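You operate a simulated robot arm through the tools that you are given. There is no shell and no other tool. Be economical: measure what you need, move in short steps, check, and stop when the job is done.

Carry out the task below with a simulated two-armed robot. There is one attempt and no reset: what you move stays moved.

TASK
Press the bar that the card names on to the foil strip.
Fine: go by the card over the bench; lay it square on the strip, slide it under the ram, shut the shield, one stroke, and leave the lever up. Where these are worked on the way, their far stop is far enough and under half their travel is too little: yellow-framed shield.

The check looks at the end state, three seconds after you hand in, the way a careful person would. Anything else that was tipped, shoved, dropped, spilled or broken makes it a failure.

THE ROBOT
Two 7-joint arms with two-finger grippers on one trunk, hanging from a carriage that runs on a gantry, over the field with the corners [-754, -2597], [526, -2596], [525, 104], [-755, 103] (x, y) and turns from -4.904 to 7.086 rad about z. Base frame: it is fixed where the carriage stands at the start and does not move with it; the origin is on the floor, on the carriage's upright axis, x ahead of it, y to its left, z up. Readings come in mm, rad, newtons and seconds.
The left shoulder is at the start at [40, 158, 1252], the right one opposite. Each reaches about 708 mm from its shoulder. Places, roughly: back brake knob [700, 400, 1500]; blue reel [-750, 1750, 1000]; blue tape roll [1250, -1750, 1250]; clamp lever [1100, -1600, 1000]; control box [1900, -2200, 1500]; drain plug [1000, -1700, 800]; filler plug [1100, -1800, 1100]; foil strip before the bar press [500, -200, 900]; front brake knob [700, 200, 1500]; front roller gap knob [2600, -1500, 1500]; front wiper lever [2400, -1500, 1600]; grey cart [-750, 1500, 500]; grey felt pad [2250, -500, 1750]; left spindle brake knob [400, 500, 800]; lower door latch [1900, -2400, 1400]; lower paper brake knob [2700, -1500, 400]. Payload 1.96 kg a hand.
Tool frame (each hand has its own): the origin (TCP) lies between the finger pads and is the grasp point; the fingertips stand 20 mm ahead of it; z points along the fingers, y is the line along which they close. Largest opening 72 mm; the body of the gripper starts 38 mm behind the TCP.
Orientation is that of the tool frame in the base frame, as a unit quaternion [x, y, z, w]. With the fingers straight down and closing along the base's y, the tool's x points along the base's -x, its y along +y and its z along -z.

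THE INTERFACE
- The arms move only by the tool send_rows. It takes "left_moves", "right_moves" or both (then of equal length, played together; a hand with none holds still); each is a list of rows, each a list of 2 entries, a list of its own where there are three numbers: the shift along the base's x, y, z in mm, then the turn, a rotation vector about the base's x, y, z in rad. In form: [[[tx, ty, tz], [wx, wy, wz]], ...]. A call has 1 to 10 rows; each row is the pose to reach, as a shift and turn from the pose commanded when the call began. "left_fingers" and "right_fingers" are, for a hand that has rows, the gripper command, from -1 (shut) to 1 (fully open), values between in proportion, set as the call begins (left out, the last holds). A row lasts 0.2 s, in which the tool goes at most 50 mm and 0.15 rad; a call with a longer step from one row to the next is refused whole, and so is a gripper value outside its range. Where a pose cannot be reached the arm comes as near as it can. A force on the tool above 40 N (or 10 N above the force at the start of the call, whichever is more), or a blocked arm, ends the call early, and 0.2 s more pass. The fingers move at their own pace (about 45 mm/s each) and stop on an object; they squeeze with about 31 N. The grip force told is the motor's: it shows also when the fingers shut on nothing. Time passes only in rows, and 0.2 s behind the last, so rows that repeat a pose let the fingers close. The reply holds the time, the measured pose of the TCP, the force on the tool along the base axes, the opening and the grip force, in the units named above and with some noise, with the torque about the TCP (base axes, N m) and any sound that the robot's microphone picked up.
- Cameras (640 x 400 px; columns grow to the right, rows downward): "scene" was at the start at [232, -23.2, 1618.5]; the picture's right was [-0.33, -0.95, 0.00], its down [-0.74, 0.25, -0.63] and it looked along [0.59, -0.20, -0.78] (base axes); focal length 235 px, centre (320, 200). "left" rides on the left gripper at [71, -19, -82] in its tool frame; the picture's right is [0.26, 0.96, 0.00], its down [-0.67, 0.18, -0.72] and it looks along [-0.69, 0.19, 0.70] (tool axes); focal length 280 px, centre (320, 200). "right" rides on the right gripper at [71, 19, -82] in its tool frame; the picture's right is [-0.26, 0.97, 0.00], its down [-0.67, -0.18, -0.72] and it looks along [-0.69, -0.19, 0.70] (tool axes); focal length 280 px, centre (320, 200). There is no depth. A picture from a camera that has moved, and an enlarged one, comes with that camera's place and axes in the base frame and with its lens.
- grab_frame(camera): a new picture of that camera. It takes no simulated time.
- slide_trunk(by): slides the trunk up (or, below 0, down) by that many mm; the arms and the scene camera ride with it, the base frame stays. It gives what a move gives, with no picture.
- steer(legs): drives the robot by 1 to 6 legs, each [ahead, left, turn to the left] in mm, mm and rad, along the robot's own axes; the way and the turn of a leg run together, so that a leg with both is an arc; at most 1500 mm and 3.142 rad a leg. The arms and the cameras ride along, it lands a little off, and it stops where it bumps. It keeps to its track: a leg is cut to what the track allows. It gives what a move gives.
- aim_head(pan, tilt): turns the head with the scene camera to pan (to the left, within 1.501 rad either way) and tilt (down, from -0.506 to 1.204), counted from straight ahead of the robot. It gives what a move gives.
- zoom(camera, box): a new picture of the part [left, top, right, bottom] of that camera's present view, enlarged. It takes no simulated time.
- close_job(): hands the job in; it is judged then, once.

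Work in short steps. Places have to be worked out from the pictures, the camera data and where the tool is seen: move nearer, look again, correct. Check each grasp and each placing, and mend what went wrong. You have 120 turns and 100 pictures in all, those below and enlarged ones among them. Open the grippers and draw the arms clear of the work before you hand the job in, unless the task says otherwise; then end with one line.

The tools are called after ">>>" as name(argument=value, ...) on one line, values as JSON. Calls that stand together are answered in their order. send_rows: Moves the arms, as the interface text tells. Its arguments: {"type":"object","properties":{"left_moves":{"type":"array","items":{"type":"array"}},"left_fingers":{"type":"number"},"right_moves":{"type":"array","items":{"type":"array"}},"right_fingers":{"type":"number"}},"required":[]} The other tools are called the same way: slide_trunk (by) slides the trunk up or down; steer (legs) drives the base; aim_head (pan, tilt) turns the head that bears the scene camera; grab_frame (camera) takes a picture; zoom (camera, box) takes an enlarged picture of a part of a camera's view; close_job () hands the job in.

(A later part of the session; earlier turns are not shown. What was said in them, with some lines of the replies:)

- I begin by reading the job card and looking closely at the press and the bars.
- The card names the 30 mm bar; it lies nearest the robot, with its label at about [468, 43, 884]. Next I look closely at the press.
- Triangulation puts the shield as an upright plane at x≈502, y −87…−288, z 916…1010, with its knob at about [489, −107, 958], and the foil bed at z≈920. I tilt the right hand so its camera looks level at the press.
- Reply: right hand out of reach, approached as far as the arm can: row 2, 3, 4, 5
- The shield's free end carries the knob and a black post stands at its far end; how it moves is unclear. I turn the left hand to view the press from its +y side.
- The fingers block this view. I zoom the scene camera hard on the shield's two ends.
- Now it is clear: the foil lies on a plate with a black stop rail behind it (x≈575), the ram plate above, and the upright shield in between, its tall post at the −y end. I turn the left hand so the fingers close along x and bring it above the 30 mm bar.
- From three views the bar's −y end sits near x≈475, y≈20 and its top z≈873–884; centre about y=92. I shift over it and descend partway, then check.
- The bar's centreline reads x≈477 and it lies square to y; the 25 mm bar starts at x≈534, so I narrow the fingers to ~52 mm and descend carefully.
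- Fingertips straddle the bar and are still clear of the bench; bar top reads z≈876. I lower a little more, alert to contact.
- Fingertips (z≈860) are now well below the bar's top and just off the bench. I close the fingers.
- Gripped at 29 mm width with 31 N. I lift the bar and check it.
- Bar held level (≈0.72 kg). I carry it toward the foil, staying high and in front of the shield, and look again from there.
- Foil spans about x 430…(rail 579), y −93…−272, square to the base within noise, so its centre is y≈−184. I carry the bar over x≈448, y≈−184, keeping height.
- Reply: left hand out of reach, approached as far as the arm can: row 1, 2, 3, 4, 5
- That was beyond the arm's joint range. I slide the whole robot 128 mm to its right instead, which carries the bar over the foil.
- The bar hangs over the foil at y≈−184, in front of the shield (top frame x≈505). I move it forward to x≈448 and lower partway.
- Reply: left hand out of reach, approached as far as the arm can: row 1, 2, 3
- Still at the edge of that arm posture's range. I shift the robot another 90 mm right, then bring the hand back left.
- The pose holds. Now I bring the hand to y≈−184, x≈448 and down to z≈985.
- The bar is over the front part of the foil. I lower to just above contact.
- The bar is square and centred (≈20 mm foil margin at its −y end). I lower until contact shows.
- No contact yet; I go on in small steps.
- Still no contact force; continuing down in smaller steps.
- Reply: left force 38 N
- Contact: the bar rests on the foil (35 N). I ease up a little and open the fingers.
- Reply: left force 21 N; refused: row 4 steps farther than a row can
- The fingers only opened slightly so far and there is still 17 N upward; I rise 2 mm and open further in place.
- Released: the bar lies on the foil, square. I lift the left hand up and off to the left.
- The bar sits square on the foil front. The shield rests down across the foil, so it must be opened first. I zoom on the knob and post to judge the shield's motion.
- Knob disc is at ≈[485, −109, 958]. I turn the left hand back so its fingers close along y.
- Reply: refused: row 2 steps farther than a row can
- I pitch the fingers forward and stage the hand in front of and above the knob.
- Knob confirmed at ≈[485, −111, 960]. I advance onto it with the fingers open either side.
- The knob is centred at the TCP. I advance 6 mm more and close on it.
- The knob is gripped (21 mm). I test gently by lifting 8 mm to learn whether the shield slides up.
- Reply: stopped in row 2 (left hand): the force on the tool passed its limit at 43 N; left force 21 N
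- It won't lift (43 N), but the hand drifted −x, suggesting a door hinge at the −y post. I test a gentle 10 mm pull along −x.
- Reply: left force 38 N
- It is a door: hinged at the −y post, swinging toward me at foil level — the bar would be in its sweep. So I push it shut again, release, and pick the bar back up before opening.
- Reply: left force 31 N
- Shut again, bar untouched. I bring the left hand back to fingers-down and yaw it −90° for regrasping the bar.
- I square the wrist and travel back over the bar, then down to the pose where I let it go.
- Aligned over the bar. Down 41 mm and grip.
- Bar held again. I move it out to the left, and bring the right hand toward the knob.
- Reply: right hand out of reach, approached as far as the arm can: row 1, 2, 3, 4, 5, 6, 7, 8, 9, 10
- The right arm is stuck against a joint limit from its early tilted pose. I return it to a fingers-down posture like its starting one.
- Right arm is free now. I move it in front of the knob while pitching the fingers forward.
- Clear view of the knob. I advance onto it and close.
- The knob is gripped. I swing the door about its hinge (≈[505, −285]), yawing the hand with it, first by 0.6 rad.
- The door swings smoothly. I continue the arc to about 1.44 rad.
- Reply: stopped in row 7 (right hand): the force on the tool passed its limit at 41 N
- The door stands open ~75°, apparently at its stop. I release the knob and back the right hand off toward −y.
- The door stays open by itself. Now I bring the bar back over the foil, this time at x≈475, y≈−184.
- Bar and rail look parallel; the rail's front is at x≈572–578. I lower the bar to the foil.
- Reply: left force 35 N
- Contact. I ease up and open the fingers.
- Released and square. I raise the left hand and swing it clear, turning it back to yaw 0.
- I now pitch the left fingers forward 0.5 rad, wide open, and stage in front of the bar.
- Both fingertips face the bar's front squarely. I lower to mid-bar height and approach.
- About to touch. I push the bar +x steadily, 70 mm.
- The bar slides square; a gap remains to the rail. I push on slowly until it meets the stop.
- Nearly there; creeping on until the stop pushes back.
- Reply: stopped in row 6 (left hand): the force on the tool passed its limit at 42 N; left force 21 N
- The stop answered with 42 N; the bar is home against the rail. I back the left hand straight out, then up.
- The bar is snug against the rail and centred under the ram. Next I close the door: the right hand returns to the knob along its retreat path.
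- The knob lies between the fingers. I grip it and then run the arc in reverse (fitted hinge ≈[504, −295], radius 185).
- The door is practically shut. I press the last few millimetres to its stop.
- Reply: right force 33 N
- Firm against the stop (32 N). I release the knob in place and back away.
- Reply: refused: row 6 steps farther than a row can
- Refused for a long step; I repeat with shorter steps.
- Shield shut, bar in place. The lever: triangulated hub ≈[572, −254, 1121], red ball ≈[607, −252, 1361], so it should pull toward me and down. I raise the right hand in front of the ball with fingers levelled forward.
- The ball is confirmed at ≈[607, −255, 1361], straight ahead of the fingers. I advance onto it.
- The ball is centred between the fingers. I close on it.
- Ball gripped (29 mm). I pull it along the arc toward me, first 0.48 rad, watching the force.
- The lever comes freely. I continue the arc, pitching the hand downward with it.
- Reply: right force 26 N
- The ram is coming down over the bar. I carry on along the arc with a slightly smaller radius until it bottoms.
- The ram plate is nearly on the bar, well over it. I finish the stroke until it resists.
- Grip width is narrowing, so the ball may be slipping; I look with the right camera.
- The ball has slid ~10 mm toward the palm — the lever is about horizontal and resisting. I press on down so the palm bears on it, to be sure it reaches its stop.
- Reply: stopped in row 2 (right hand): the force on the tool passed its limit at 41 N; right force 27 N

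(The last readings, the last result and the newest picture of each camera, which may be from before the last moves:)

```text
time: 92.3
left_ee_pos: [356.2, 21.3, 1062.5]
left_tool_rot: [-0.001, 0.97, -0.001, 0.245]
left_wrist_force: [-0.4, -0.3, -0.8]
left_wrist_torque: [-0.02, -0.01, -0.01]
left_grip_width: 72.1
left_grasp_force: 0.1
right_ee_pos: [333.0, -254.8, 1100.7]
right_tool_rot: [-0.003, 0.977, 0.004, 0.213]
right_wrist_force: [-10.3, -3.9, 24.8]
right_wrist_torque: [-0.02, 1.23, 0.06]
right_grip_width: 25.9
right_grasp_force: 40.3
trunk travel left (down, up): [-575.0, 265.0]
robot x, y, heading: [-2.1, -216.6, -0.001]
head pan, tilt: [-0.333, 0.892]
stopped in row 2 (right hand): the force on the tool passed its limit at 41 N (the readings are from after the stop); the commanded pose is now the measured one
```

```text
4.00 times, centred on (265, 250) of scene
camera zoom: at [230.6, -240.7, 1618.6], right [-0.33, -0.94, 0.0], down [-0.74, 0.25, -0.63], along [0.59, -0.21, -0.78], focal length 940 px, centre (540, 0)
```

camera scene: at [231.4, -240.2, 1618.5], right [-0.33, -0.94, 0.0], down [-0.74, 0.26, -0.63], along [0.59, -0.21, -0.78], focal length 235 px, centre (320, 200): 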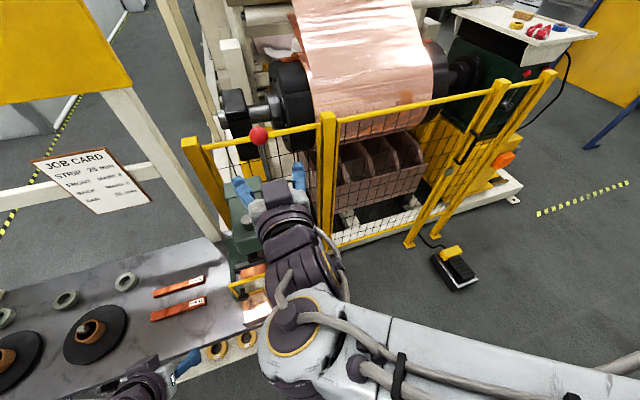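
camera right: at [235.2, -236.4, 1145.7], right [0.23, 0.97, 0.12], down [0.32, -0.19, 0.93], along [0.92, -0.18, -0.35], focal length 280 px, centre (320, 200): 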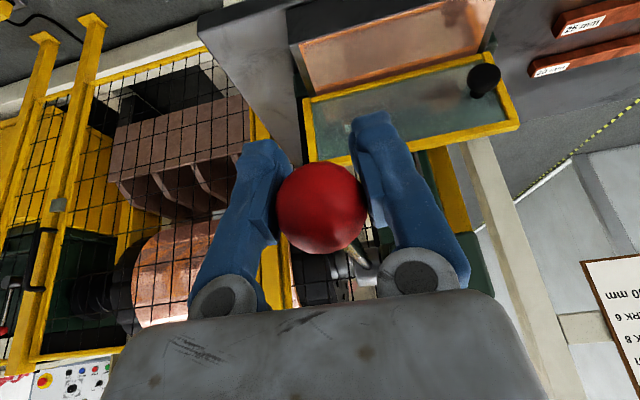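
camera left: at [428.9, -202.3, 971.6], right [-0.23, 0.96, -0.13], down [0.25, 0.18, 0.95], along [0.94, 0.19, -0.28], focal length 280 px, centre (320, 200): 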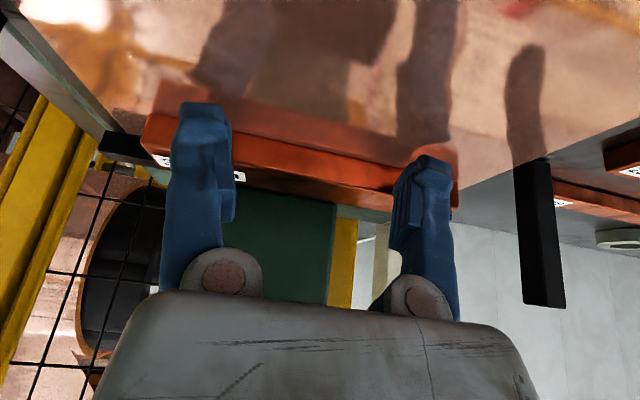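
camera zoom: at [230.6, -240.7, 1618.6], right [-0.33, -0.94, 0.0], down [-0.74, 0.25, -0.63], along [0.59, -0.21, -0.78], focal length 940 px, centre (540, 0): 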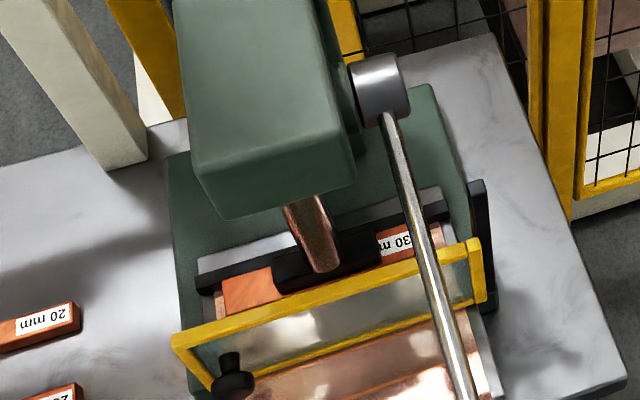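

41 N of resistance with the plate down on the bar: the stroke is complete. I now bring the lever back up along the arc.

>>> send_rows(right_moves=[[[0.6, 0, 23.8], [0, -0.06, 0]], [[3.5, 0, 47.3], [0, -0.12, 0]], [[8.6, 0, 70.4], [0, -0.18, 0]], [[16.1, 0, 92.9], [0, -0.25, 0]], [[25.8, 0, 114.5], [0, -0.32, 0]], [[37.6, 0, 135], [0, -0.39, 0]], [[51.4, 0, 154.3], [0, -0.46, 0]], [[67, 0, 172], [0, -0.53, 0]], [[67, 0, 172], [0, -0.53, 0]]])

>>> grab_frame(camera="right")

```text
time: 94.3
left_ee_pos: [355.9, 21.7, 1062.8]
left_tool_rot: [-0.001, 0.97, -0.001, 0.244]
left_wrist_force: [0.5, 0.5, 0.9]
left_wrist_torque: [0.0, -0.01, -0.02]
left_grip_width: 71.9
left_grasp_force: 0.1
right_ee_pos: [400.8, -254.1, 1272.7]
right_tool_rot: [-0.004, 0.886, 0.003, 0.464]
right_wrist_force: [-8.4, -4.0, -3.8]
right_wrist_torque: [-0.09, 1.58, 0.09]
right_grip_width: 26.8
right_grasp_force: 40.2
trunk travel left (down, up): [-575.0, 265.0]
robot x, y, heading: [-0.1, -217.1, 0.003]
head pan, tilt: [-0.333, 0.892]
```

```text
11 pictures are left
camera right: at [293.4, -236.4, 1261.6], right [0.14, 0.97, 0.22], down [-0.2, -0.19, 0.96], along [0.97, -0.18, 0.17], focal length 280 px, centre (320, 200)
```

right: 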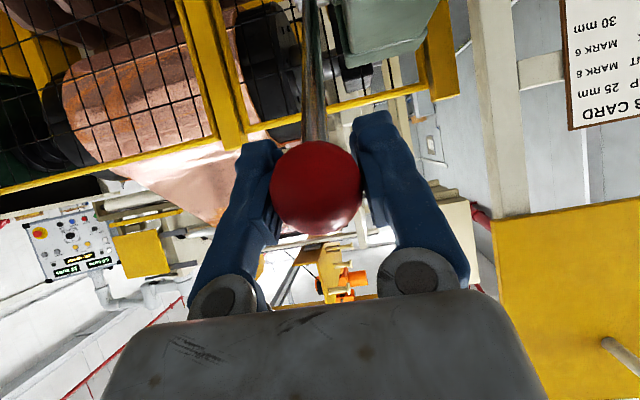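

The ball is still held and follows. I raise it the rest of the way to its starting place.

>>> send_rows(right_moves=[[[18.9, 0, 21.5], [0, -0.05, 0]], [[40.9, 0, 40], [0, -0.1, 0]], [[64.9, 0, 55.5], [0, -0.15, 0]], [[90.5, 0, 68.5], [0, -0.2, 0]], [[117.3, 0, 78], [0, -0.25, 0]], [[145.1, 0, 84], [0, -0.3, 0]], [[173.3, 0, 87], [0, -0.35, 0]], [[196, 0, 87], [0, -0.4, 0]], [[208, 0, 86], [0, -0.42, 0]], [[208, 0, 86], [0, -0.42, 0]]])

>>> grab_frame(camera="scene")

```text
time: 95.9
left_ee_pos: [356.3, 22.7, 1063.8]
left_tool_rot: [-0.001, 0.97, -0.001, 0.245]
left_wrist_force: [-0.3, -0.9, -0.4]
left_wrist_torque: [0.03, -0.06, -0.02]
left_grip_width: 72.1
left_grasp_force: 0.1
right_ee_pos: [562.4, -249.1, 1360.2]
right_tool_rot: [-0.005, 0.796, 0.008, 0.605]
right_wrist_force: [0.5, 5.1, 2.9]
right_wrist_torque: [0.11, 0.25, -0.54]
right_grip_width: 0.0
right_grasp_force: 29.6
trunk travel left (down, up): [-575.0, 265.0]
robot x, y, heading: [-1.0, -213.8, 0.003]
head pan, tilt: [-0.333, 0.892]
stopped in row 7 (right hand): the force on the tool passed its limit at 45 N (the readings are from after the stop); the commanded pose is now the measured one
```

```text
10 pictures are left
camera scene: at [231.1, -239.7, 1618.4], right [-0.33, -0.95, 0.0], down [-0.74, 0.25, -0.63], along [0.59, -0.2, -0.78], focal length 235 px, centre (320, 200)
```

scene: 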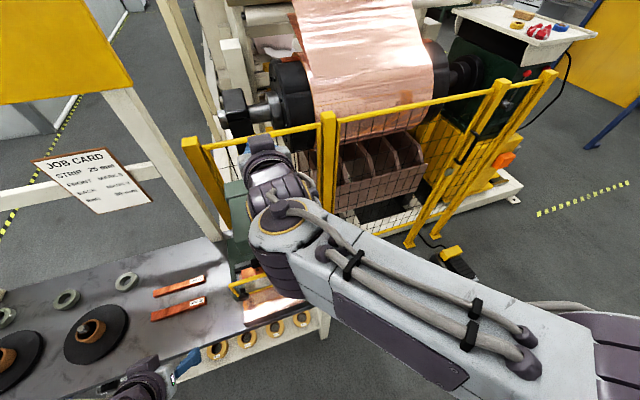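

The fingers slipped off the ball near the top. I check where the lever is.

>>> grab_frame(camera="right")

```text
9 pictures are left
camera right: at [464.1, -231.4, 1316.2], right [0.05, 0.96, 0.26], down [-0.5, -0.2, 0.84], along [0.86, -0.18, 0.48], focal length 280 px, centre (320, 200)
```

right: 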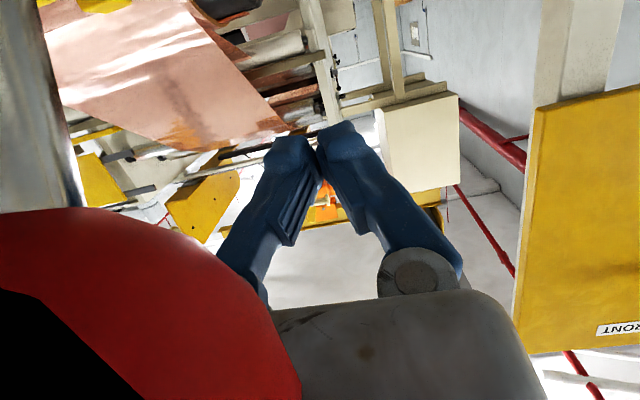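

The ball sits under the gripper body at about [487, −260, 1340]. I lift the hand off it, go back behind it, and regrip.

>>> send_rows(right_moves=[[[0, 0, 30], [0, 0, 0]], [[0, 0, 60], [0, 0, 0]], [[-45, 0, 70], [0, 0, 0]], [[-90, 0, 70], [0, 0, 0]], [[-135, 0, 70], [0, 0, 0]], [[-165, -5, 45], [0, 0, 0]], [[-170, -8, 0], [0, 0, 0]], [[-170, -8, -15], [0, 0, 0]], [[-170, -8, -15], [0, 0, 0]]], right_fingers=1)

>>> grab_frame(camera="right")

```text
time: 97.9
left_ee_pos: [356.0, 22.7, 1063.0]
left_tool_rot: [-0.001, 0.97, -0.001, 0.245]
left_wrist_force: [0.0, 0.9, -0.2]
left_wrist_torque: [0.02, 0.0, -0.01]
left_grip_width: 72.1
left_grasp_force: 0.1
right_ee_pos: [391.7, -259.6, 1345.8]
right_tool_rot: [-0.003, 0.797, 0.006, 0.605]
right_wrist_force: [-0.8, -0.5, -1.0]
right_wrist_torque: [-0.02, 0.04, 0.04]
right_grip_width: 72.0
right_grasp_force: 0.1
trunk travel left (down, up): [-575.0, 265.0]
robot x, y, heading: [-2.7, -213.0, -0.002]
head pan, tilt: [-0.333, 0.892]
```

```text
8 pictures are left
camera right: at [293.7, -241.6, 1300.3], right [0.05, 0.96, 0.26], down [-0.5, -0.2, 0.84], along [0.86, -0.18, 0.48], focal length 280 px, centre (320, 200)
```

right: 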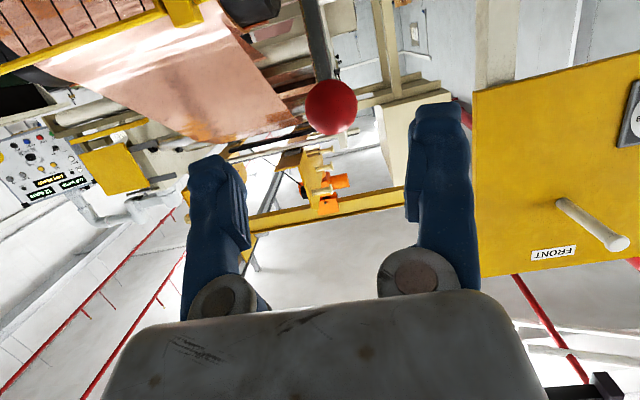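

Ball found at ≈[477, −255, 1338]. I advance to centre it and close.

>>> send_rows(right_moves=[[[30, 2, -8], [0, 0, 0]], [[60, 4, -8], [0, 0, 0]], [[85, 4, -8], [0, 0, 0]], [[85, 4, -8], [0, 0, 0]]])

>>> send_rows(right_moves=[[[0, 0, 0], [0, 0, 0]], [[0, 0, 0], [0, 0, 0]], [[0, 0, 0], [0, 0, 0]], [[0, 0, 0], [0, 0, 0]]], right_fingers=-1)

```text
time: 98.9
left_ee_pos: [356.8, 23.4, 1063.4]
left_tool_rot: [-0.001, 0.97, 0.0, 0.245]
left_wrist_force: [-0.9, 0.6, -0.1]
left_wrist_torque: [-0.01, -0.01, 0.01]
left_grip_width: 71.9
left_grasp_force: 0.0
right_ee_pos: [478.4, -254.9, 1337.3]
right_tool_rot: [-0.005, 0.797, 0.008, 0.604]
right_wrist_force: [-0.3, 0.8, -0.5]
right_wrist_torque: [-0.04, 0.0, -0.02]
right_grip_width: 71.9
right_grasp_force: 0.1
trunk travel left (down, up): [-575.0, 265.0]
robot x, y, heading: [-0.8, -221.5, -0.002]
head pan, tilt: [-0.333, 0.892]
```

```text
time: 99.9
left_ee_pos: [356.9, 22.2, 1064.6]
left_tool_rot: [-0.001, 0.97, 0.0, 0.244]
left_wrist_force: [1.0, -0.4, -0.1]
left_wrist_torque: [0.03, -0.01, -0.03]
left_grip_width: 72.0
left_grasp_force: 0.1
right_ee_pos: [476.7, -254.6, 1337.6]
right_tool_rot: [-0.006, 0.796, 0.008, 0.605]
right_wrist_force: [0.2, 1.4, -1.7]
right_wrist_torque: [0.04, -0.14, -0.03]
right_grip_width: 28.4
right_grasp_force: 34.6
trunk travel left (down, up): [-575.0, 265.0]
robot x, y, heading: [-4.6, -219.7, 0.001]
head pan, tilt: [-0.333, 0.892]
```

Gripped again (28 mm). I carry the lever up to its top position.

>>> send_rows(right_moves=[[[24, 0, 11.5], [0, 0, 0]], [[47.5, 0, 17.5], [0, 0, 0]], [[71, 0, 21], [0, 0, 0]], [[95, 0, 22.5], [0, 0, 0]], [[114, 0, 22.5], [0, 0, 0]], [[126, 0, 22], [0, 0, 0]], [[130, 0, 21.5], [0, 0, 0]], [[130, 0, 21.5], [0, 0, 0]]])

>>> grab_frame(camera="right")

```text
time: 101.7
left_ee_pos: [356.5, 23.2, 1063.6]
left_tool_rot: [-0.002, 0.97, 0.0, 0.243]
left_wrist_force: [-1.3, -0.7, 0.3]
left_wrist_torque: [0.0, -0.03, 0.01]
left_grip_width: 72.0
left_grasp_force: 0.0
right_ee_pos: [605.7, -255.1, 1359.9]
right_tool_rot: [-0.005, 0.797, 0.008, 0.604]
right_wrist_force: [-6.0, -1.5, 4.1]
right_wrist_torque: [-0.01, 1.5, 0.07]
right_grip_width: 26.8
right_grasp_force: 39.7
trunk travel left (down, up): [-575.0, 265.0]
robot x, y, heading: [-2.0, -213.1, 0.002]
head pan, tilt: [-0.333, 0.892]
```

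```text
7 pictures are left
camera right: at [508.7, -236.6, 1313.8], right [0.05, 0.96, 0.26], down [-0.5, -0.2, 0.84], along [0.86, -0.18, 0.48], focal length 280 px, centre (320, 200)
```

right: 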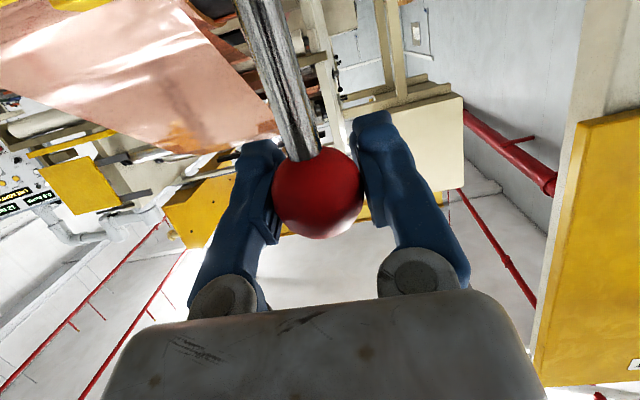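

The lever is nearly at its start; I nudge it a little farther to seat it at its upper stop.

>>> send_rows(right_moves=[[[3, 0, -0.5], [0, 0, 0]], [[6, 0, -1], [0, 0, 0]], [[9, 0, -2], [0, 0, 0]], [[9, 0, -2], [0, 0, 0]]])

```text
time: 102.7
left_ee_pos: [354.8, 23.2, 1063.8]
left_tool_rot: [0.0, 0.97, -0.001, 0.244]
left_wrist_force: [-0.4, 0.7, 0.1]
left_wrist_torque: [0.0, -0.02, -0.02]
left_grip_width: 71.9
left_grasp_force: 0.0
right_ee_pos: [616.5, -253.9, 1358.7]
right_tool_rot: [-0.005, 0.796, 0.007, 0.605]
right_wrist_force: [-17.8, 0.3, 11.9]
right_wrist_torque: [-0.03, 1.01, 0.06]
right_grip_width: 26.4
right_grasp_force: 39.8
trunk travel left (down, up): [-575.0, 265.0]
robot x, y, heading: [-3.0, -213.6, 0.001]
head pan, tilt: [-0.333, 0.892]
```

It resists (18 N): at the upper stop. I open the fingers and withdraw straight back.

>>> send_rows(right_moves=[[[0, 0, 0], [0, 0, 0]], [[0, 0, 0], [0, 0, 0]], [[0, 0, 0], [0, 0, 0]], [[0, 0, 0], [0, 0, 0]], [[-30, 0, 4], [0, 0, 0]], [[-70, 0, 8], [0, 0, 0]], [[-115, 0, 10], [0, 0, 0]], [[-160, 0, 10], [0, 0, 0]], [[-195, -30, 0], [0, 0, 0]]], right_fingers=1)

>>> send_rows(right_moves=[[[-10, -40, -15], [0, 0, 0]], [[-15, -80, -35], [0, 0.1, 0]], [[-20, -120, -60], [0, 0.2, 0]], [[-25, -160, -80], [0, 0.3, 0]], [[-30, -200, -100], [0, 0.4, 0]]])

>>> grab_frame(camera="scene")

>>> zoom(camera="scene", box=[205, 200, 335, 300])

```text
time: 104.7
left_ee_pos: [356.0, 21.7, 1062.9]
left_tool_rot: [0.0, 0.97, -0.001, 0.243]
left_wrist_force: [1.1, -0.5, 0.0]
left_wrist_torque: [-0.04, 0.0, 0.02]
left_grip_width: 72.0
left_grasp_force: 0.0
right_ee_pos: [420.6, -284.0, 1357.9]
right_tool_rot: [-0.005, 0.796, 0.007, 0.605]
right_wrist_force: [0.3, -0.1, -0.6]
right_wrist_torque: [-0.01, 0.0, 0.01]
right_grip_width: 71.6
right_grasp_force: 0.0
trunk travel left (down, up): [-575.0, 265.0]
robot x, y, heading: [-0.4, -216.9, -0.001]
head pan, tilt: [-0.333, 0.892]
```

```text
time: 105.9
left_ee_pos: [356.7, 22.3, 1062.7]
left_tool_rot: [-0.001, 0.97, 0.0, 0.244]
left_wrist_force: [0.4, -0.6, -0.4]
left_wrist_torque: [0.0, -0.01, 0.02]
left_grip_width: 72.0
left_grasp_force: 0.0
right_ee_pos: [391.0, -484.2, 1258.2]
right_tool_rot: [-0.003, 0.901, 0.008, 0.434]
right_wrist_force: [0.2, 0.3, 0.9]
right_wrist_torque: [0.01, -0.01, -0.02]
right_grip_width: 72.1
right_grasp_force: 0.1
trunk travel left (down, up): [-575.0, 265.0]
robot x, y, heading: [-0.1, -215.8, 0.002]
head pan, tilt: [-0.333, 0.892]
```

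```text
6 pictures are left
camera scene: at [231.0, -240.1, 1618.5], right [-0.33, -0.94, 0.0], down [-0.74, 0.25, -0.63], along [0.59, -0.21, -0.78], focal length 235 px, centre (320, 200)
```

scene: 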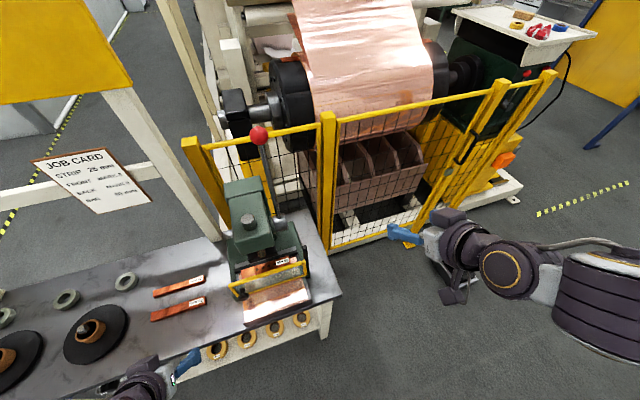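

```text
4.00 times, centred on (270, 250) of scene
camera zoom: at [231.0, -240.1, 1618.5], right [-0.33, -0.94, 0.0], down [-0.74, 0.25, -0.63], along [0.59, -0.21, -0.78], focal length 940 px, centre (520, 0)
```

zoom: 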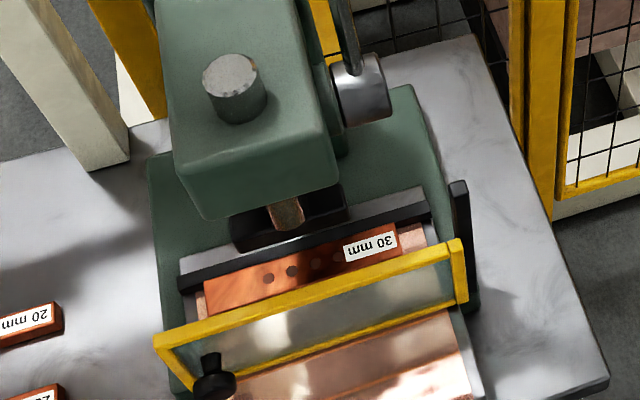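

The bar shows the ram's press marks. It lies square against the rail, the shield is shut, the lever is up where it started, and both grippers are open and clear. I hand in.

>>> close_job()

```text
The job is handed in.
```

I pressed the 30 mm bar onto the foil strip with one stroke: the press marks show on it, the shield is shut, the lever is up, and the job is handed in.
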